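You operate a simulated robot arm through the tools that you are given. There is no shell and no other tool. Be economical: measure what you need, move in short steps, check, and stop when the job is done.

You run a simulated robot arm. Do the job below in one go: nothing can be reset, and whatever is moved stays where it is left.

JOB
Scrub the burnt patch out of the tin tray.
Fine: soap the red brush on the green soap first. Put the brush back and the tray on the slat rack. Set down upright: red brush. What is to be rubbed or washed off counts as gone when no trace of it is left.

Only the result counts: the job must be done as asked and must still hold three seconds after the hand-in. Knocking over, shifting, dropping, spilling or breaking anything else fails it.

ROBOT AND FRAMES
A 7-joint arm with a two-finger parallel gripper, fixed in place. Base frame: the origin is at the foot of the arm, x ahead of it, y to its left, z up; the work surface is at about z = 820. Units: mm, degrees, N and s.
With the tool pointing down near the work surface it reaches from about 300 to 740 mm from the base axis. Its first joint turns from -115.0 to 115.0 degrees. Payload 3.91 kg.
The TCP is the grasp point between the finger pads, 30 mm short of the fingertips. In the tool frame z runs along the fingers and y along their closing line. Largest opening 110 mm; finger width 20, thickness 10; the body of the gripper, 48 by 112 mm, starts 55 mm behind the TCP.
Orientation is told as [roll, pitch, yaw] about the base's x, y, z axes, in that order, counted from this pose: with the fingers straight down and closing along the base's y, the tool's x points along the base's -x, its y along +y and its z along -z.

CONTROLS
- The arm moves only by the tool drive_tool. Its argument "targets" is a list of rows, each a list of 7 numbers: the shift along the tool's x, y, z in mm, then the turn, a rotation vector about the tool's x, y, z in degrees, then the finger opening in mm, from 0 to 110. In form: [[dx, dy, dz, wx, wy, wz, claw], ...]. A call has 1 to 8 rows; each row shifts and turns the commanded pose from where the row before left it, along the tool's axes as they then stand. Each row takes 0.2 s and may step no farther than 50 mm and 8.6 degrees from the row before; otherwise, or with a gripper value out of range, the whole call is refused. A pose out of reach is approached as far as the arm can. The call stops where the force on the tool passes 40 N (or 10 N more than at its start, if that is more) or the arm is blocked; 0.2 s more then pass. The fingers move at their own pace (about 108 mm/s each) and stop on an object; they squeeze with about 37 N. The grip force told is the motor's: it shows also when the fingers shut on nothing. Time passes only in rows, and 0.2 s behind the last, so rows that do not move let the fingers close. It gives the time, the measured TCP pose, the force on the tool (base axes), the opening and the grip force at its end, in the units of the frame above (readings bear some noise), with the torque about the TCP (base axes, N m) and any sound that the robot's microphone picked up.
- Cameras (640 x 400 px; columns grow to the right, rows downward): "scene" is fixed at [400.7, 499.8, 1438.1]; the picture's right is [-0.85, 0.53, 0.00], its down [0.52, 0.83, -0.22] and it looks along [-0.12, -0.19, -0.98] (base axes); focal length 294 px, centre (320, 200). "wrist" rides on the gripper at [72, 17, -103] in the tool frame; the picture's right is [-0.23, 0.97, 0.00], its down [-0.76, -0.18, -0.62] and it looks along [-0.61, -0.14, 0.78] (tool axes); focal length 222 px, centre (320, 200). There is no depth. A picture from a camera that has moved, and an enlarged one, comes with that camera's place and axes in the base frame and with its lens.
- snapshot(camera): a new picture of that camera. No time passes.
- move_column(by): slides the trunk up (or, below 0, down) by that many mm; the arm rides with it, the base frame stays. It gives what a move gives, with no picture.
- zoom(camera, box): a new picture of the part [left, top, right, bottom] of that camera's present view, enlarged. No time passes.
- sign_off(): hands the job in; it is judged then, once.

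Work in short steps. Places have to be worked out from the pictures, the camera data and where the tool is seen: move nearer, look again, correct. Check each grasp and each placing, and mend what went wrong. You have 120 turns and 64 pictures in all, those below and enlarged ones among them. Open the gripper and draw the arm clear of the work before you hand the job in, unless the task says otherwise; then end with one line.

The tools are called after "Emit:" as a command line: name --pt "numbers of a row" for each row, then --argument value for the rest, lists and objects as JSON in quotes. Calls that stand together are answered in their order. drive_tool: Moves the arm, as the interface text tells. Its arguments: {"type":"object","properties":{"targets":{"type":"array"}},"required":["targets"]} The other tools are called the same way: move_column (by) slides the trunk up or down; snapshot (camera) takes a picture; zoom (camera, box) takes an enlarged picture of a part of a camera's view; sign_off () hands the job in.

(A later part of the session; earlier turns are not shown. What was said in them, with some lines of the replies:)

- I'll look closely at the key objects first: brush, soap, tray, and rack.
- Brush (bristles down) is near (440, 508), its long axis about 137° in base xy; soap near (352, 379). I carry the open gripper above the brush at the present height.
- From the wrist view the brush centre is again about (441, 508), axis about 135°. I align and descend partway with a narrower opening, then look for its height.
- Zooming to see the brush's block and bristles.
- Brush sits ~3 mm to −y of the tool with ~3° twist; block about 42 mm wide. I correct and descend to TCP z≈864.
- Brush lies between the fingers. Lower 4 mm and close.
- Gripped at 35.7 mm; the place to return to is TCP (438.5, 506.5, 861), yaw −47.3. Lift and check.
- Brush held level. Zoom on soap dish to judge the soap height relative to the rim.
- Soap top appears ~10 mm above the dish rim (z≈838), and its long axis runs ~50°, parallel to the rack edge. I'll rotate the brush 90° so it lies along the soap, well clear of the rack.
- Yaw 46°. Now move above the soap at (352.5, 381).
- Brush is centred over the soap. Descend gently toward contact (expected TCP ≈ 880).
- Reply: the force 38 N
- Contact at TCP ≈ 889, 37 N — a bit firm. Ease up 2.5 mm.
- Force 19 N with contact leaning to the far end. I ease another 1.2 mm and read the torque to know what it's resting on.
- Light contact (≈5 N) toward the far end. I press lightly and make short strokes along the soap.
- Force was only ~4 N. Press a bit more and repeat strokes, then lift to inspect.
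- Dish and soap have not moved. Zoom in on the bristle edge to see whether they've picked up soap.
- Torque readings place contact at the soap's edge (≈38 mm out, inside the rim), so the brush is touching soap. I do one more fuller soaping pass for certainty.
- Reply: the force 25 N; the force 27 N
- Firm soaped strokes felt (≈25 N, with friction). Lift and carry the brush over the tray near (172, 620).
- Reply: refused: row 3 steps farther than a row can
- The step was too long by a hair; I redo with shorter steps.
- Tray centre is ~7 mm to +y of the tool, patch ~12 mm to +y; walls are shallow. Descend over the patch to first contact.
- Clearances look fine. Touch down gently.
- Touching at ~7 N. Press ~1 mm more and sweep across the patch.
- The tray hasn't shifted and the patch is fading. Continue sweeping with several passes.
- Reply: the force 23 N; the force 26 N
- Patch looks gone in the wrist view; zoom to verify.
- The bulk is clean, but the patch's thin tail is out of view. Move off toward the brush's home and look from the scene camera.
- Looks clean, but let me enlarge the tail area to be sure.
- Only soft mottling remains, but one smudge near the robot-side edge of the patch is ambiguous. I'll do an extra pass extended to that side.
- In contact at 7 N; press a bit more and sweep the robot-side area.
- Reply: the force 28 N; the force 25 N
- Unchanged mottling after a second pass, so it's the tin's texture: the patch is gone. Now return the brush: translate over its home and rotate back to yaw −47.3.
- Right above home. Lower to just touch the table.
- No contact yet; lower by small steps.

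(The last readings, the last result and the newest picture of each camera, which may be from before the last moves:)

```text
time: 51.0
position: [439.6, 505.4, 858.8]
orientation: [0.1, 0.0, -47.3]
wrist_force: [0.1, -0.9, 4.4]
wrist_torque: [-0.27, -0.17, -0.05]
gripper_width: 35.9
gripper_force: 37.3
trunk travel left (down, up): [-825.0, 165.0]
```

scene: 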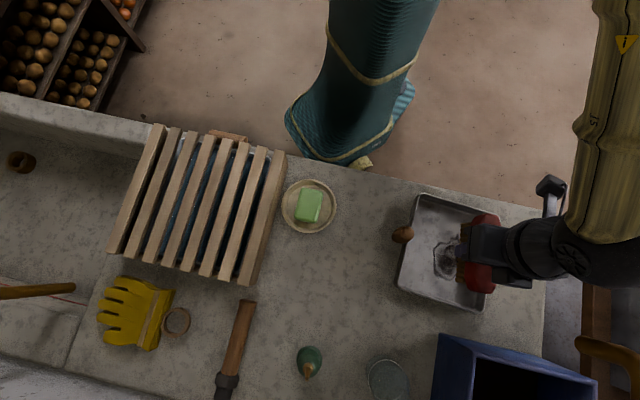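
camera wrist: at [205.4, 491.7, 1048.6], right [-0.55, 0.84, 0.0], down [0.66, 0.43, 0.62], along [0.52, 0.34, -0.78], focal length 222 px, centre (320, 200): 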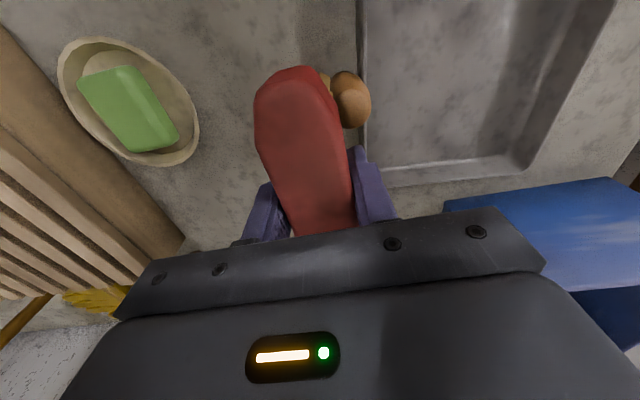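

Touching with ~6 N. Open slowly and rise.

Emit:
drive_tool --pt "0 0 -0.4 0 0 0 40" --pt "0 0 0 0 0 0 50" --pt "0 0 0 0 0 0 70" --pt "0 0 -20 0 0 0 80" --pt "0 0 -40 0 0 0 80" --pt "0 0 -45 0 0 0 80" --pt "0 0 0 0 0 0 80"

Emit:
snapshot --camera "wrist"

```text
time: 52.6
position: [440.1, 504.9, 962.2]
orientation: [-0.1, 0.0, -47.3]
wrist_force: [-0.4, 0.0, -0.2]
wrist_torque: [-0.01, 0.0, 0.01]
gripper_width: 79.8
gripper_force: 0.1
trunk travel left (down, up): [-825.0, 165.0]
```

```text
28 pictures are left
camera wrist: at [404.6, 570.7, 1065.7], right [0.87, 0.49, 0.0], down [0.39, -0.68, 0.62], along [0.31, -0.54, -0.78], focal length 222 px, centre (320, 200)
```

wrist: 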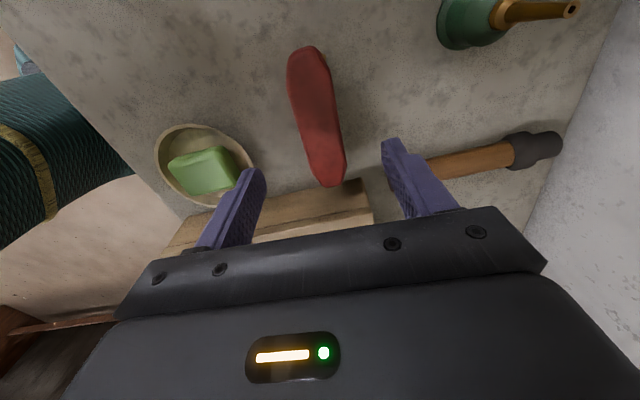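

Brush is back upright at its place. Now the tray: its wooden handle sticks out of the rack-side wall near (227, 534). Move above the handle (same yaw, closing across the handle) and look.

Emit:
drive_tool --pt "33.1 -27.4 0 0 0 0 80" --pt "33.1 -27.4 0 0 0 0 80" --pt "33.1 -27.4 0 0 0 0 80" --pt "33.1 -27.4 0 0 0 0 80" --pt "33.1 -27.4 0 0 0 0 80" --pt "0 0 0 0 0 0 80"

Emit:
snapshot --camera "wrist"

Emit:
snapshot --camera "scene"

```text
time: 54.0
position: [227.4, 535.1, 963.6]
orientation: [0.0, 0.0, -47.3]
wrist_force: [0.5, -0.6, 0.2]
wrist_torque: [0.02, 0.02, 0.01]
gripper_width: 79.9
gripper_force: 0.0
trunk travel left (down, up): [-825.0, 165.0]
```

```text
27 pictures are left
camera wrist: at [191.7, 599.6, 1066.7], right [0.87, 0.49, 0.0], down [0.38, -0.68, 0.62], along [0.31, -0.54, -0.78], focal length 222 px, centre (320, 200)
```

wrist: 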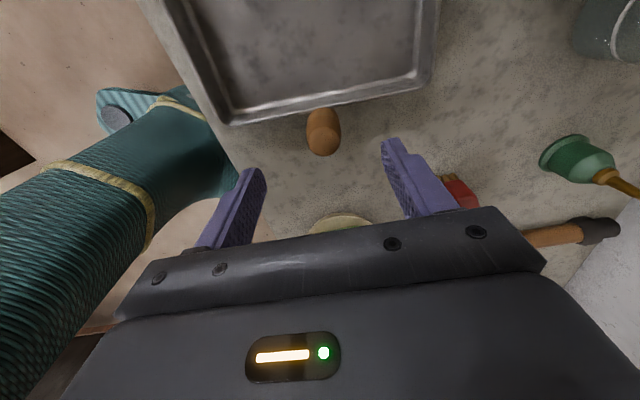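

```text
26 pictures are left
```

scene: 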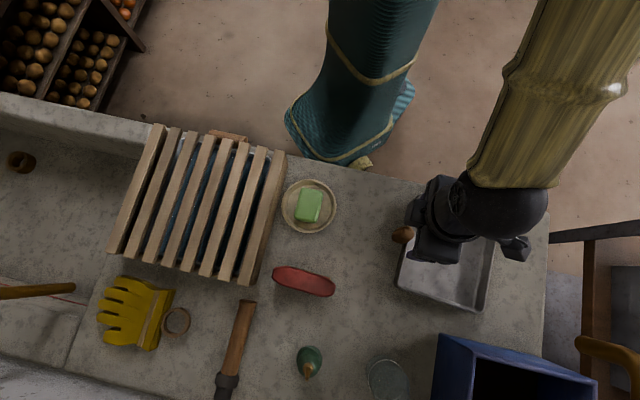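

Handle extends from the wall (~12 mm ahead of tool axis) to ~35 mm behind; ~32 mm thick. Align and descend partially for a closer look.

Emit:
drive_tool --pt "-5 3 30 0 0 0 80" --pt "0 0 40 0 0 0 80" --pt "0 0 0 0 0 0 80"

Emit:
zoom --camera "wrist" --box '[200, 60, 440, 220]'

```text
time: 54.8
position: [230.8, 532.1, 892.6]
orientation: [0.0, 0.0, -47.3]
wrist_force: [-0.9, 1.4, 0.5]
wrist_torque: [0.02, 0.01, -0.04]
gripper_width: 79.9
gripper_force: 0.0
trunk travel left (down, up): [-825.0, 165.0]
```

```text
2.50 times, centred on (320, 140) of wrist
camera zoom: at [195.7, 597.4, 995.0], right [0.87, 0.49, 0.0], down [0.39, -0.68, 0.62], along [0.31, -0.54, -0.78], focal length 555 px, centre (320, 350)
```

zoom: 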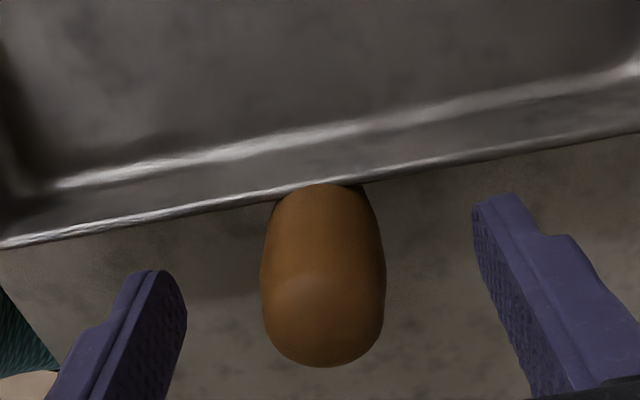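

Well centred. Move 6 mm nearer the wall, descend to TCP ≈ 855 (tips ~5 mm above table) and close on the handle.

Emit:
drive_tool --pt "6 1 15 0 0 0 80" --pt "0 0 15 0 0 0 80" --pt "0 0 7 0 0 0 80" --pt "0 0 0 0 0 0 80"

Emit:
drive_tool --pt "0 0 0 0 0 0 45" --pt "0 0 0 0 0 0 20" --pt "0 0 0 0 0 0 15" --pt "0 0 0 0 0 0 15" --pt "0 0 0 0 0 0 15"

Emit:
snapshot --camera "wrist"

```text
time: 55.3
position: [232.1, 540.5, 883.4]
orientation: [0.8, 0.2, -47.4]
wrist_force: [-2.3, -7.9, 24.1]
wrist_torque: [0.57, -0.48, -0.02]
gripper_width: 76.6
gripper_force: 0.1
trunk travel left (down, up): [-825.0, 165.0]
stopped in row 2: the force on the tool passed its limit at 47 N (the readings are from after the stop); the commanded pose is now the measured one
```

```text
time: 56.5
position: [229.9, 537.9, 881.2]
orientation: [0.3, 0.0, -47.4]
wrist_force: [-3.3, -5.2, 17.0]
wrist_torque: [-0.65, 0.53, 0.01]
gripper_width: 31.4
gripper_force: 37.3
trunk travel left (down, up): [-825.0, 165.0]
```

```text
24 pictures are left
camera wrist: at [194.1, 602.0, 982.8], right [0.87, 0.49, 0.01], down [0.38, -0.68, 0.62], along [0.31, -0.54, -0.78], focal length 222 px, centre (320, 200)
```

wrist: 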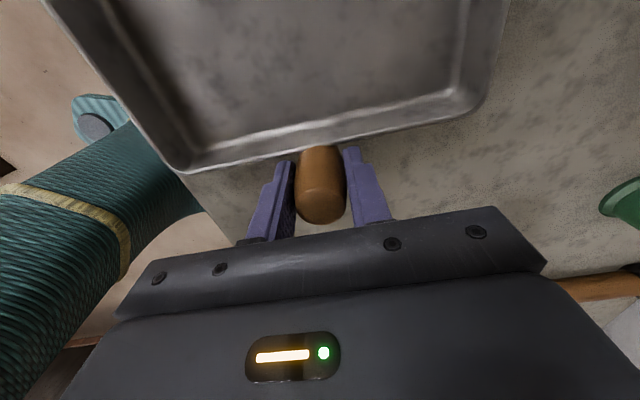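

The fingertips hit the tray rim (rim ≈ 853 high), so I was too close to the wall. Open, rise, back off 11 mm, and look.

Emit:
drive_tool --pt "0 0 0 0 0 0 60" --pt "0 0 0 0 0 0 80" --pt "0 0 -10 0 0 0 80" --pt "-11 0 0 0 0 0 80" --pt "0 0 0 0 0 0 80"

Emit:
zoom --camera "wrist" --box '[200, 60, 440, 220]'

Emit:
zoom --camera "scene" --box '[380, 170, 560, 330]'

```text
time: 57.7
position: [238.0, 531.3, 889.8]
orientation: [0.4, 0.1, -47.4]
wrist_force: [-0.1, 0.0, -0.1]
wrist_torque: [0.0, 0.02, 0.0]
gripper_width: 80.2
gripper_force: 0.1
trunk travel left (down, up): [-825.0, 165.0]
```

```text
2.50 times, centred on (320, 140) of wrist
camera zoom: at [202.4, 595.8, 992.7], right [0.87, 0.49, 0.01], down [0.38, -0.69, 0.62], along [0.31, -0.54, -0.78], focal length 555 px, centre (320, 350)
```

zoom: 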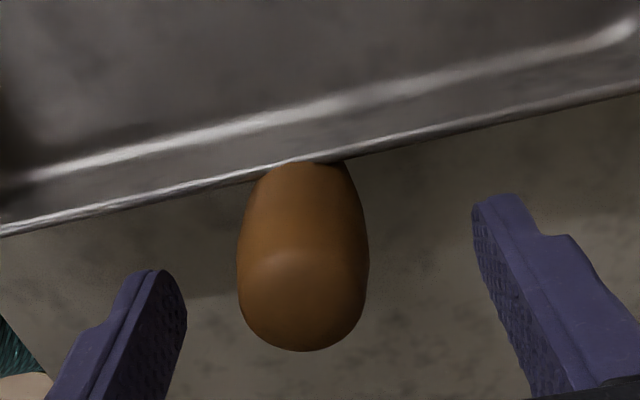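

```text
2.50 times, centred on (470, 250) of scene
camera zoom: at [400.7, 499.8, 1438.1], right [-0.85, 0.53, 0.0], down [0.52, 0.83, -0.22], along [-0.12, -0.19, -0.98], focal length 735 px, centre (-55, 75)
```

zoom: 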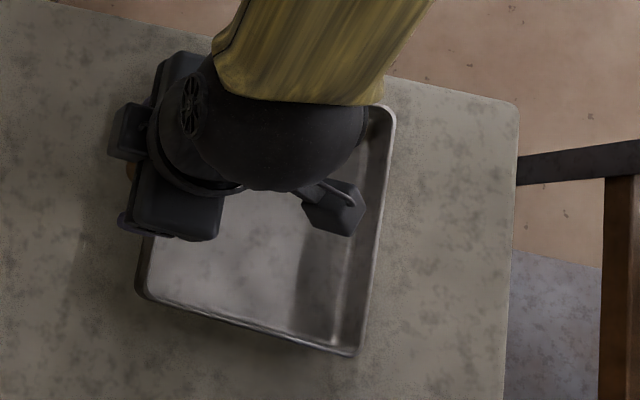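

Tray barely moved. Handle centre is ~4.5 mm to −y; wall 25 mm ahead—safe clearance. Correct and descend.

Emit:
drive_tool --pt "3 -4.5 0 0 0 0 80" --pt "0 0 12 0 0 0 80" --pt "0 0 12 0 0 0 80" --pt "0 0 10 0 0 0 80" --pt "0 0 0 0 0 0 80"

```text
time: 58.9
position: [233.6, 530.7, 855.5]
orientation: [0.5, 0.0, -47.4]
wrist_force: [-0.6, -0.3, -1.0]
wrist_torque: [0.01, -0.03, 0.03]
gripper_width: 80.0
gripper_force: 0.0
trunk travel left (down, up): [-825.0, 165.0]
```

Clear descent. Close on the handle.

Emit:
drive_tool --pt "0 0 0 0 0 0 45" --pt "0 0 0 0 0 0 20" --pt "0 0 0 0 0 0 15" --pt "0 0 0 0 0 0 15" --pt "0 0 0 0 0 0 15"

Emit:
snapshot --camera "wrist"

```text
time: 60.1
position: [233.9, 531.2, 857.0]
orientation: [0.4, 0.0, -47.4]
wrist_force: [-0.5, -0.1, 3.3]
wrist_torque: [-0.41, 0.49, 0.04]
gripper_width: 31.9
gripper_force: 36.4
trunk travel left (down, up): [-825.0, 165.0]
```

```text
21 pictures are left
camera wrist: at [198.1, 595.2, 959.3], right [0.87, 0.49, 0.01], down [0.38, -0.68, 0.62], along [0.31, -0.54, -0.78], focal length 222 px, centre (320, 200)
```

wrist: 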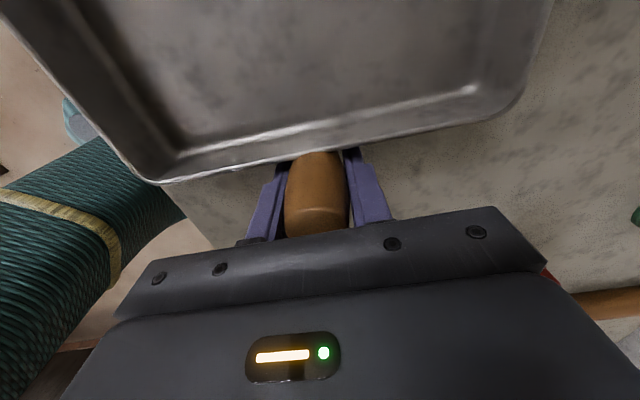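

Gripped at 31.9 mm. Test lift slowly by 20 mm.

Emit:
drive_tool --pt "0 0 -5 0 0 0 15" --pt "0 0 -8 0 0 0 15" --pt "0 0 -8 0 0 0 15" --pt "0 0 0 0 0 0 15"

Emit:
snapshot --camera "wrist"

```text
time: 61.1
position: [233.9, 530.2, 877.7]
orientation: [0.4, 0.1, -47.4]
wrist_force: [-1.1, 0.2, -2.4]
wrist_torque: [-0.17, -0.19, 0.03]
gripper_width: 31.5
gripper_force: 37.2
trunk travel left (down, up): [-825.0, 165.0]
```

```text
20 pictures are left
camera wrist: at [198.1, 595.6, 979.6], right [0.87, 0.49, 0.01], down [0.38, -0.68, 0.62], along [0.31, -0.54, -0.78], focal length 222 px, centre (320, 200)
```

wrist: 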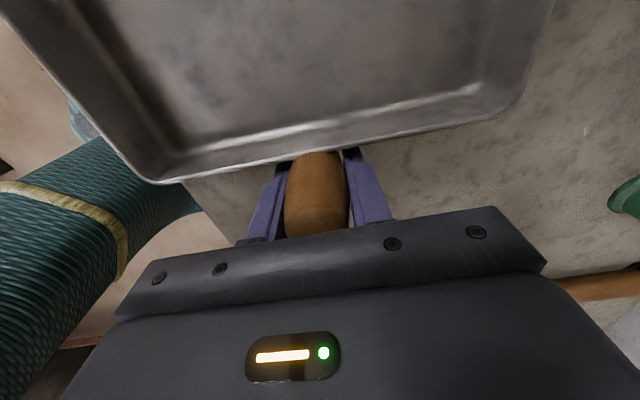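

Tray comes along, lightly drooping. Lift further to ~960 and check from the scene camera.

Emit:
drive_tool --pt "0 0 -15 0 0 0 15" --pt "0 0 -25 0 0 0 15" --pt "0 0 -25 0 0 0 15" --pt "0 0 -25 0 0 0 15" --pt "0 0 0 0 0 0 15"

Emit:
snapshot --camera "wrist"

Emit:
snapshot --camera "scene"

```text
time: 62.3
position: [233.3, 529.5, 966.2]
orientation: [0.4, 0.1, -47.5]
wrist_force: [0.8, 0.6, -2.8]
wrist_torque: [-0.15, -0.2, 0.01]
gripper_width: 31.5
gripper_force: 36.8
trunk travel left (down, up): [-825.0, 165.0]
```

```text
19 pictures are left
camera wrist: at [197.3, 594.8, 1070.2], right [0.87, 0.49, 0.01], down [0.38, -0.68, 0.62], along [0.31, -0.54, -0.78], focal length 222 px, centre (320, 200)
```

wrist: 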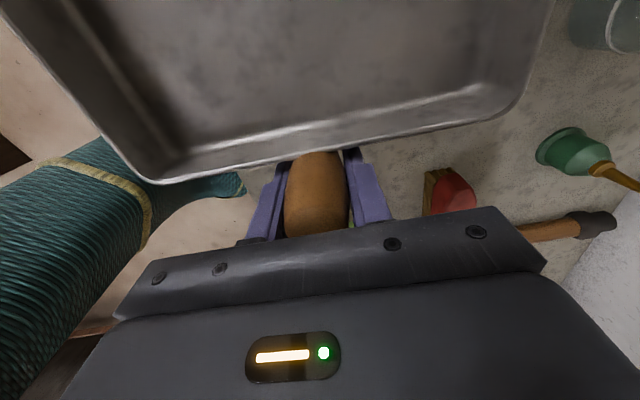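

```text
18 pictures are left
```

scene: 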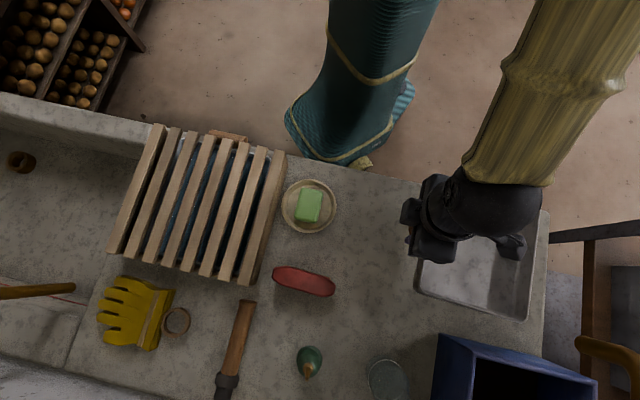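

Tray held steadily (light). Carry it along −tool x toward the rack (target TCP ≈ (597, 185), tray centre ≈ (533, 262)).

Emit:
drive_tool --pt "-20 1.5 0 0 0 0 15" --pt "-35 2.5 0 0 0 0 15" --pt "-37 2.5 0 0 0 0 15" --pt "-37 2.5 0 0 0 0 15" --pt "-37 2.5 0 0 0 0 15" --pt "-37 2.5 0 0 0 0 15" --pt "-37 2.5 0 0 0 0 15" --pt "-30 2.5 0 0 0 0 15"

Emit:
drive_tool --pt "-30 2.5 0 0 0 0 15" --pt "-37 2.5 0 0 0 0 15" --pt "-37 2.5 0 0 0 0 15" --pt "-37 2.5 0 0 0 0 15" --pt "-37 2.5 0 0 0 0 15" --pt "-30 2.0 0 0 0 0 15" --pt "-20 1.5 0 0 0 0 15" --pt "0 0 0 0 0 0 15"

Emit:
snapshot --camera "scene"

Emit:
snapshot --camera "wrist"

```text
time: 64.1
position: [429.8, 344.3, 966.9]
orientation: [0.4, 0.2, -47.3]
wrist_force: [0.0, -1.5, -2.9]
wrist_torque: [-0.19, -0.16, 0.0]
gripper_width: 31.6
gripper_force: 38.1
trunk travel left (down, up): [-825.0, 165.0]
```

```text
time: 65.9
position: [596.2, 187.1, 966.8]
orientation: [0.4, 0.1, -47.4]
wrist_force: [-0.3, 0.1, -1.9]
wrist_torque: [-0.17, -0.17, -0.04]
gripper_width: 31.3
gripper_force: 37.1
trunk travel left (down, up): [-825.0, 165.0]
```

```text
17 pictures are left
```

scene: 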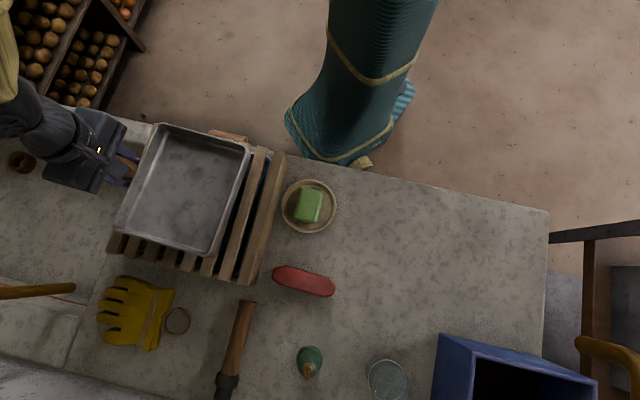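

```text
16 pictures are left
camera wrist: at [560.5, 252.0, 1069.3], right [0.87, 0.49, 0.01], down [0.38, -0.68, 0.62], along [0.31, -0.54, -0.78], focal length 222 px, centre (320, 200)
```

wrist: 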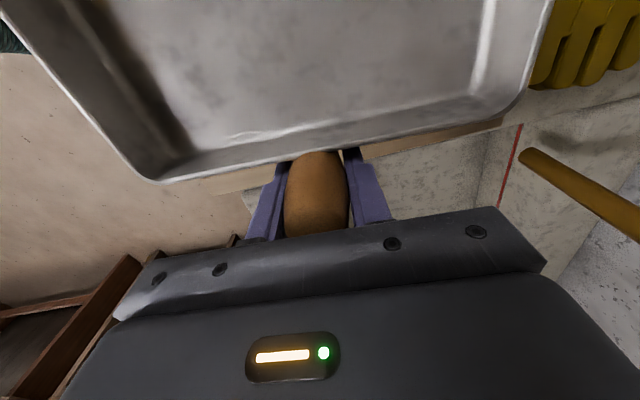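

The tray interior is spotless in this light. Tray centre ≈ (523, 267), well within the rack. Lower toward the slats (contact expected TCP ≈ 900).

Emit:
drive_tool --pt "0 0 20 0 0 0 15" --pt "0 0 20 0 0 0 15" --pt "0 0 10 0 0 0 15" --pt "0 0 4 0 0 0 15" --pt "0 0 0 0 0 0 15"

```text
time: 66.7
position: [600.8, 189.6, 927.9]
orientation: [1.1, -0.4, -47.3]
wrist_force: [-4.7, -1.1, 24.6]
wrist_torque: [-0.67, 1.29, 0.04]
gripper_width: 32.2
gripper_force: 36.6
trunk travel left (down, up): [-825.0, 165.0]
stopped in row 4: the force on the tool passed its limit at 78 N (the readings are from after the stop); the commanded pose is now the measured one
```

Contact already at TCP ≈ 928. Raise slightly and look.

Emit:
drive_tool --pt "0 0 -4 0 0 0 15" --pt "0 0 0 0 0 0 15"

Emit:
snapshot --camera "scene"

Emit:
snapshot --camera "wrist"

```text
time: 67.3
position: [599.0, 188.5, 929.0]
orientation: [1.0, -0.1, -47.5]
wrist_force: [-1.8, -1.2, 5.8]
wrist_torque: [-0.66, 0.67, -0.02]
gripper_width: 32.1
gripper_force: 37.3
trunk travel left (down, up): [-825.0, 165.0]
```

```text
15 pictures are left
```

scene: 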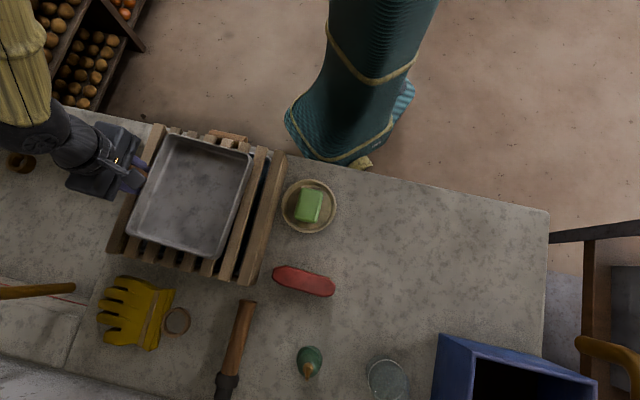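

```text
14 pictures are left
camera wrist: at [563.1, 252.5, 1030.1], right [0.87, 0.49, 0.02], down [0.38, -0.69, 0.62], along [0.32, -0.54, -0.78], focal length 222 px, centre (320, 200)
```

wrist: 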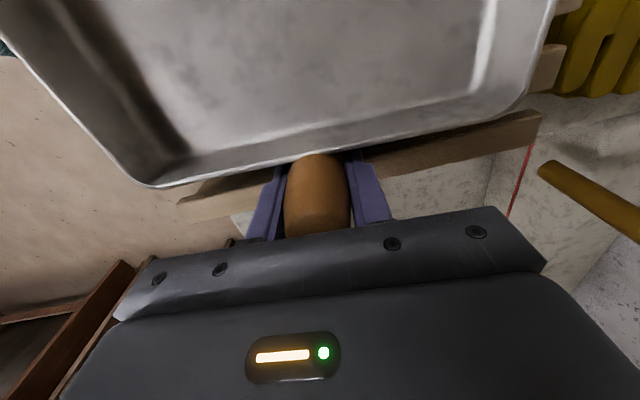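

The rack top is higher than I estimated (slats ≈ 890); the tray's robot-side edge touches first. Lift 12 mm, centre it 18 mm further along the slats, and re-lower gently.

Emit:
drive_tool --pt "0 0 -12 0 0 0 15" --pt "4 18 0 0 0 0 15" --pt "0 0 0 0 0 0 15" --pt "0 0 5 0 0 0 15" --pt "0 0 3 0 0 0 15" --pt "0 0 0 0 0 0 15"

Emit:
zoom --camera "scene" --box '[90, 110, 310, 300]'

```text
time: 68.7
position: [612.5, 204.2, 932.7]
orientation: [1.2, -0.2, -47.4]
wrist_force: [1.1, -0.7, -3.3]
wrist_torque: [-0.2, -0.18, 0.0]
gripper_width: 31.5
gripper_force: 36.8
trunk travel left (down, up): [-825.0, 165.0]
```

```text
2.11 times, centred on (200, 205) of scene
camera zoom: at [400.7, 499.8, 1438.1], right [-0.85, 0.53, 0.0], down [0.52, 0.83, -0.22], along [-0.12, -0.19, -0.98], focal length 619 px, centre (573, 190)
```

zoom: 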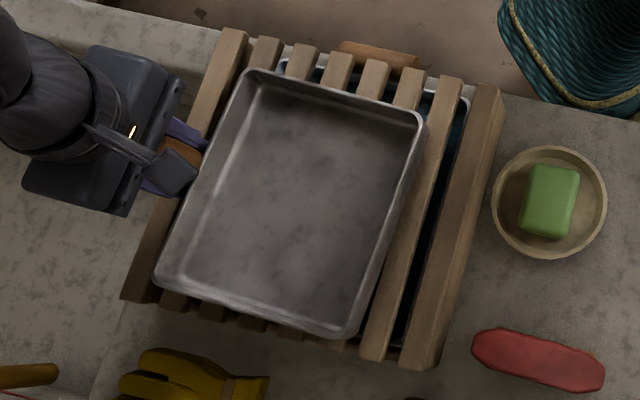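

Slightly far along; shift 8 mm back, then lower in small steps.

Emit:
drive_tool --pt "0 -8 0 0 0 0 15" --pt "0 0 2 0 0 0 15" --pt "0 0 2 0 0 0 15" --pt "0 0 1.5 0 0 0 15" --pt "0 0 0 0 0 0 15"

```text
time: 69.9
position: [606.6, 199.4, 929.0]
orientation: [1.2, -0.3, -47.3]
wrist_force: [3.5, 2.4, 13.5]
wrist_torque: [-0.95, 1.19, -0.06]
gripper_width: 32.0
gripper_force: 36.8
trunk travel left (down, up): [-825.0, 165.0]
```

Contact is at the robot-side corner by the handle—tray is rolled slightly. Raise 2 mm, level by +2.5° about the handle axis, and re-lower.

Emit:
drive_tool --pt "0 0 -3 0 0 0 15" --pt "0 0 0 2.5 0 0 15" --pt "0 0 1.5 0 0 0 15" --pt "0 0 1.5 0 0 0 15" --pt "0 0 0 0 0 0 15"

Emit:
snapshot --camera "wrist"

```text
time: 71.1
position: [604.9, 199.4, 927.7]
orientation: [-1.2, -0.3, -47.3]
wrist_force: [0.1, -1.6, 12.7]
wrist_torque: [1.06, -1.09, -0.04]
gripper_width: 31.9
gripper_force: 36.2
trunk travel left (down, up): [-825.0, 165.0]
```

```text
12 pictures are left
camera wrist: at [571.0, 265.1, 1030.1], right [0.87, 0.49, -0.02], down [0.39, -0.67, 0.63], along [0.3, -0.56, -0.78], focal length 222 px, centre (320, 200)
```

wrist: 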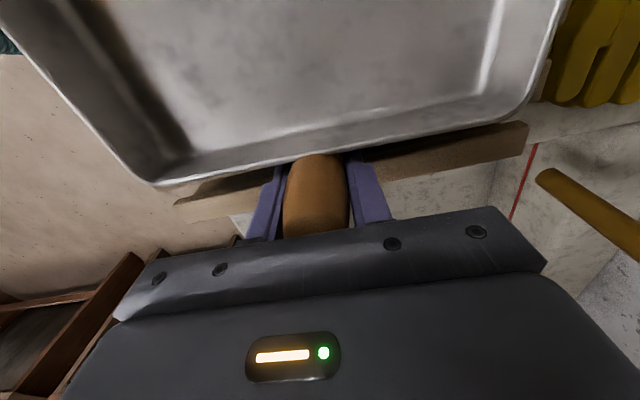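

Now the other corner touches, so level is halfway. Rotate back 1.2° and settle.

Emit:
drive_tool --pt "0 0 -1 -1.2 0 0 15" --pt "0 0 1 0 0 0 15" --pt "0 0 0 0 0 0 15"

```text
time: 71.9
position: [603.9, 197.9, 926.5]
orientation: [-0.1, -0.1, -47.3]
wrist_force: [0.6, -1.7, 12.0]
wrist_torque: [0.34, -0.47, 0.08]
gripper_width: 31.5
gripper_force: 37.3
trunk travel left (down, up): [-825.0, 165.0]
```

Contact is now along the handle-side edge. Lower the far side with a small pitch and check the torque.

Emit:
drive_tool --pt "0 0 -0.5 0 -1.0 0 15" --pt "0 0 0 0 -1.0 0 15" --pt "0 0 0 0 0 0 15"

Emit:
zoom --camera "scene" --box '[90, 110, 310, 300]'

```text
time: 72.7
position: [604.1, 197.6, 926.3]
orientation: [-0.2, -2.2, -47.5]
wrist_force: [-1.5, -2.6, 5.7]
wrist_torque: [1.13, 0.01, 0.16]
gripper_width: 31.7
gripper_force: 37.0
trunk travel left (down, up): [-825.0, 165.0]
```

```text
2.11 times, centred on (200, 205) of scene
camera zoom: at [400.7, 499.8, 1438.1], right [-0.85, 0.53, 0.0], down [0.52, 0.83, -0.22], along [-0.12, -0.19, -0.98], focal length 619 px, centre (573, 190)
```

zoom: 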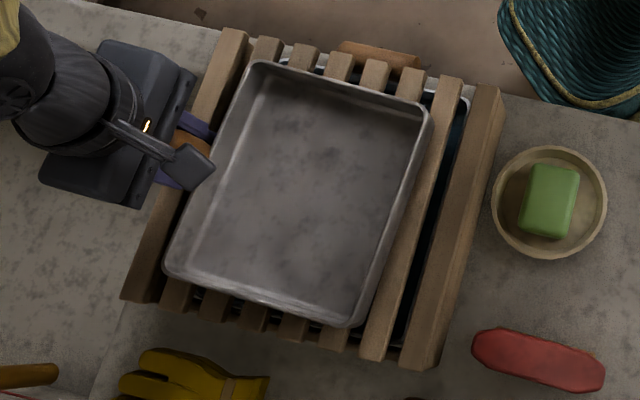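

Far side now also bears; the tray is seated on the slats. Open gently and check.

Emit:
drive_tool --pt "0 0 0 0 0 0 36" --pt "0 0 0 0 0 0 45" --pt "0 0 0 0 0 0 60" --pt "0 0 0 0 0 0 70" --pt "0 0 0 0 0 0 70"

Emit:
snapshot --camera "wrist"

```text
time: 73.9
position: [605.8, 198.7, 926.5]
orientation: [-0.2, -2.2, -47.4]
wrist_force: [0.4, -0.3, -0.7]
wrist_torque: [0.0, -0.02, -0.01]
gripper_width: 69.9
gripper_force: 0.0
trunk travel left (down, up): [-825.0, 165.0]
```

```text
10 pictures are left
camera wrist: at [567.7, 266.7, 1026.6], right [0.87, 0.49, 0.01], down [0.37, -0.66, 0.65], along [0.32, -0.57, -0.76], focal length 222 px, centre (320, 200)
```

wrist: 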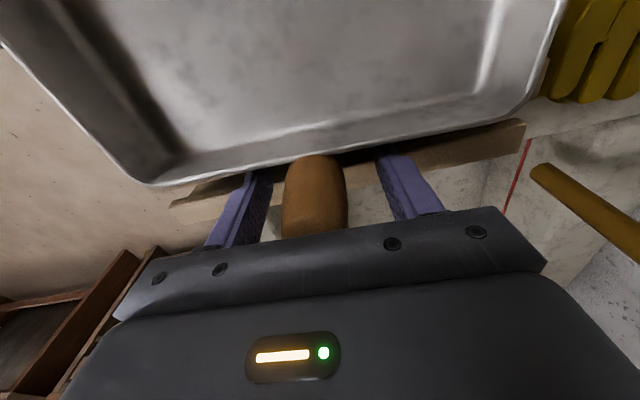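

Released cleanly. Rise straight up and draw the arm clear.

Emit:
drive_tool --pt "0 0 -15 0 0 0 75" --pt "0 0 -30 0 0 0 75" --pt "0 0 -40 0 0 0 75" --pt "0 0 -40 0 0 0 75" --pt "0 0 0 0 2.0 0 75"

Emit:
snapshot --camera "wrist"

Emit:
snapshot --camera "scene"

```text
time: 75.1
position: [602.2, 202.3, 1051.8]
orientation: [-0.2, -0.2, -47.2]
wrist_force: [0.4, -1.3, 0.7]
wrist_torque: [0.0, 0.01, 0.03]
gripper_width: 75.3
gripper_force: 0.1
trunk travel left (down, up): [-825.0, 165.0]
```

```text
9 pictures are left
camera wrist: at [567.6, 267.6, 1154.3], right [0.87, 0.49, 0.0], down [0.39, -0.68, 0.63], along [0.31, -0.55, -0.78], focal length 222 px, centre (320, 200)
```

wrist: 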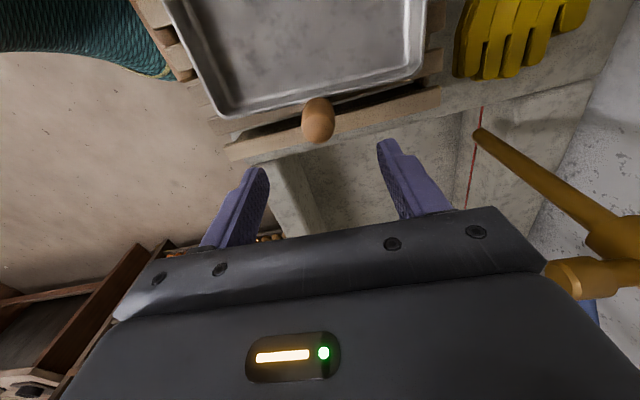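

```text
8 pictures are left
```

scene: 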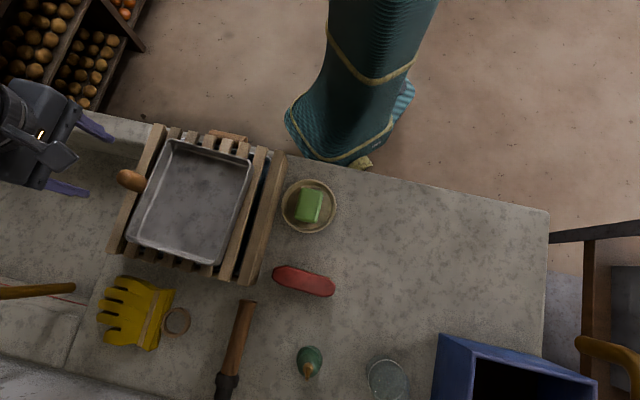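

Tray rests on the slats; brush is back. One final close look.

Emit:
zoom --camera "scene" --box '[100, 110, 350, 310]'

```text
2.00 times, centred on (225, 210) of scene
camera zoom: at [400.7, 499.8, 1438.1], right [-0.85, 0.53, 0.0], down [0.52, 0.83, -0.22], along [-0.12, -0.19, -0.98], focal length 588 px, centre (510, 180)
```

zoom: 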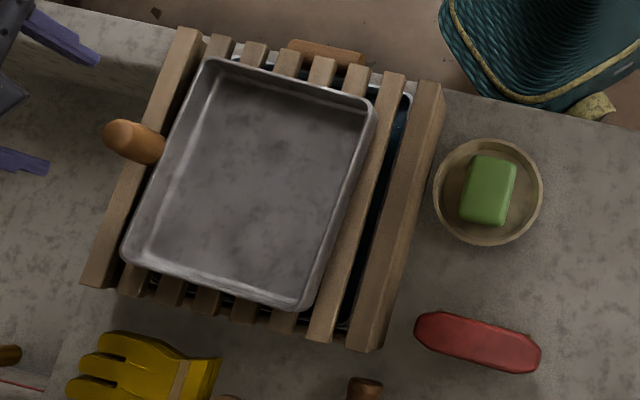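

Everything is in place: tray clean and level on the rack, brush upright at its spot, soap undisturbed, gripper open and clear. Hand in.

Emit:
sign_off

```text
The job is handed in.
```

I soaped the red brush on the green soap and scrubbed the burnt patch off. The last pictures show no trace of it in the tray. The brush is back upright in its old place, and the tray sits level on the slat rack. The job is handed in.
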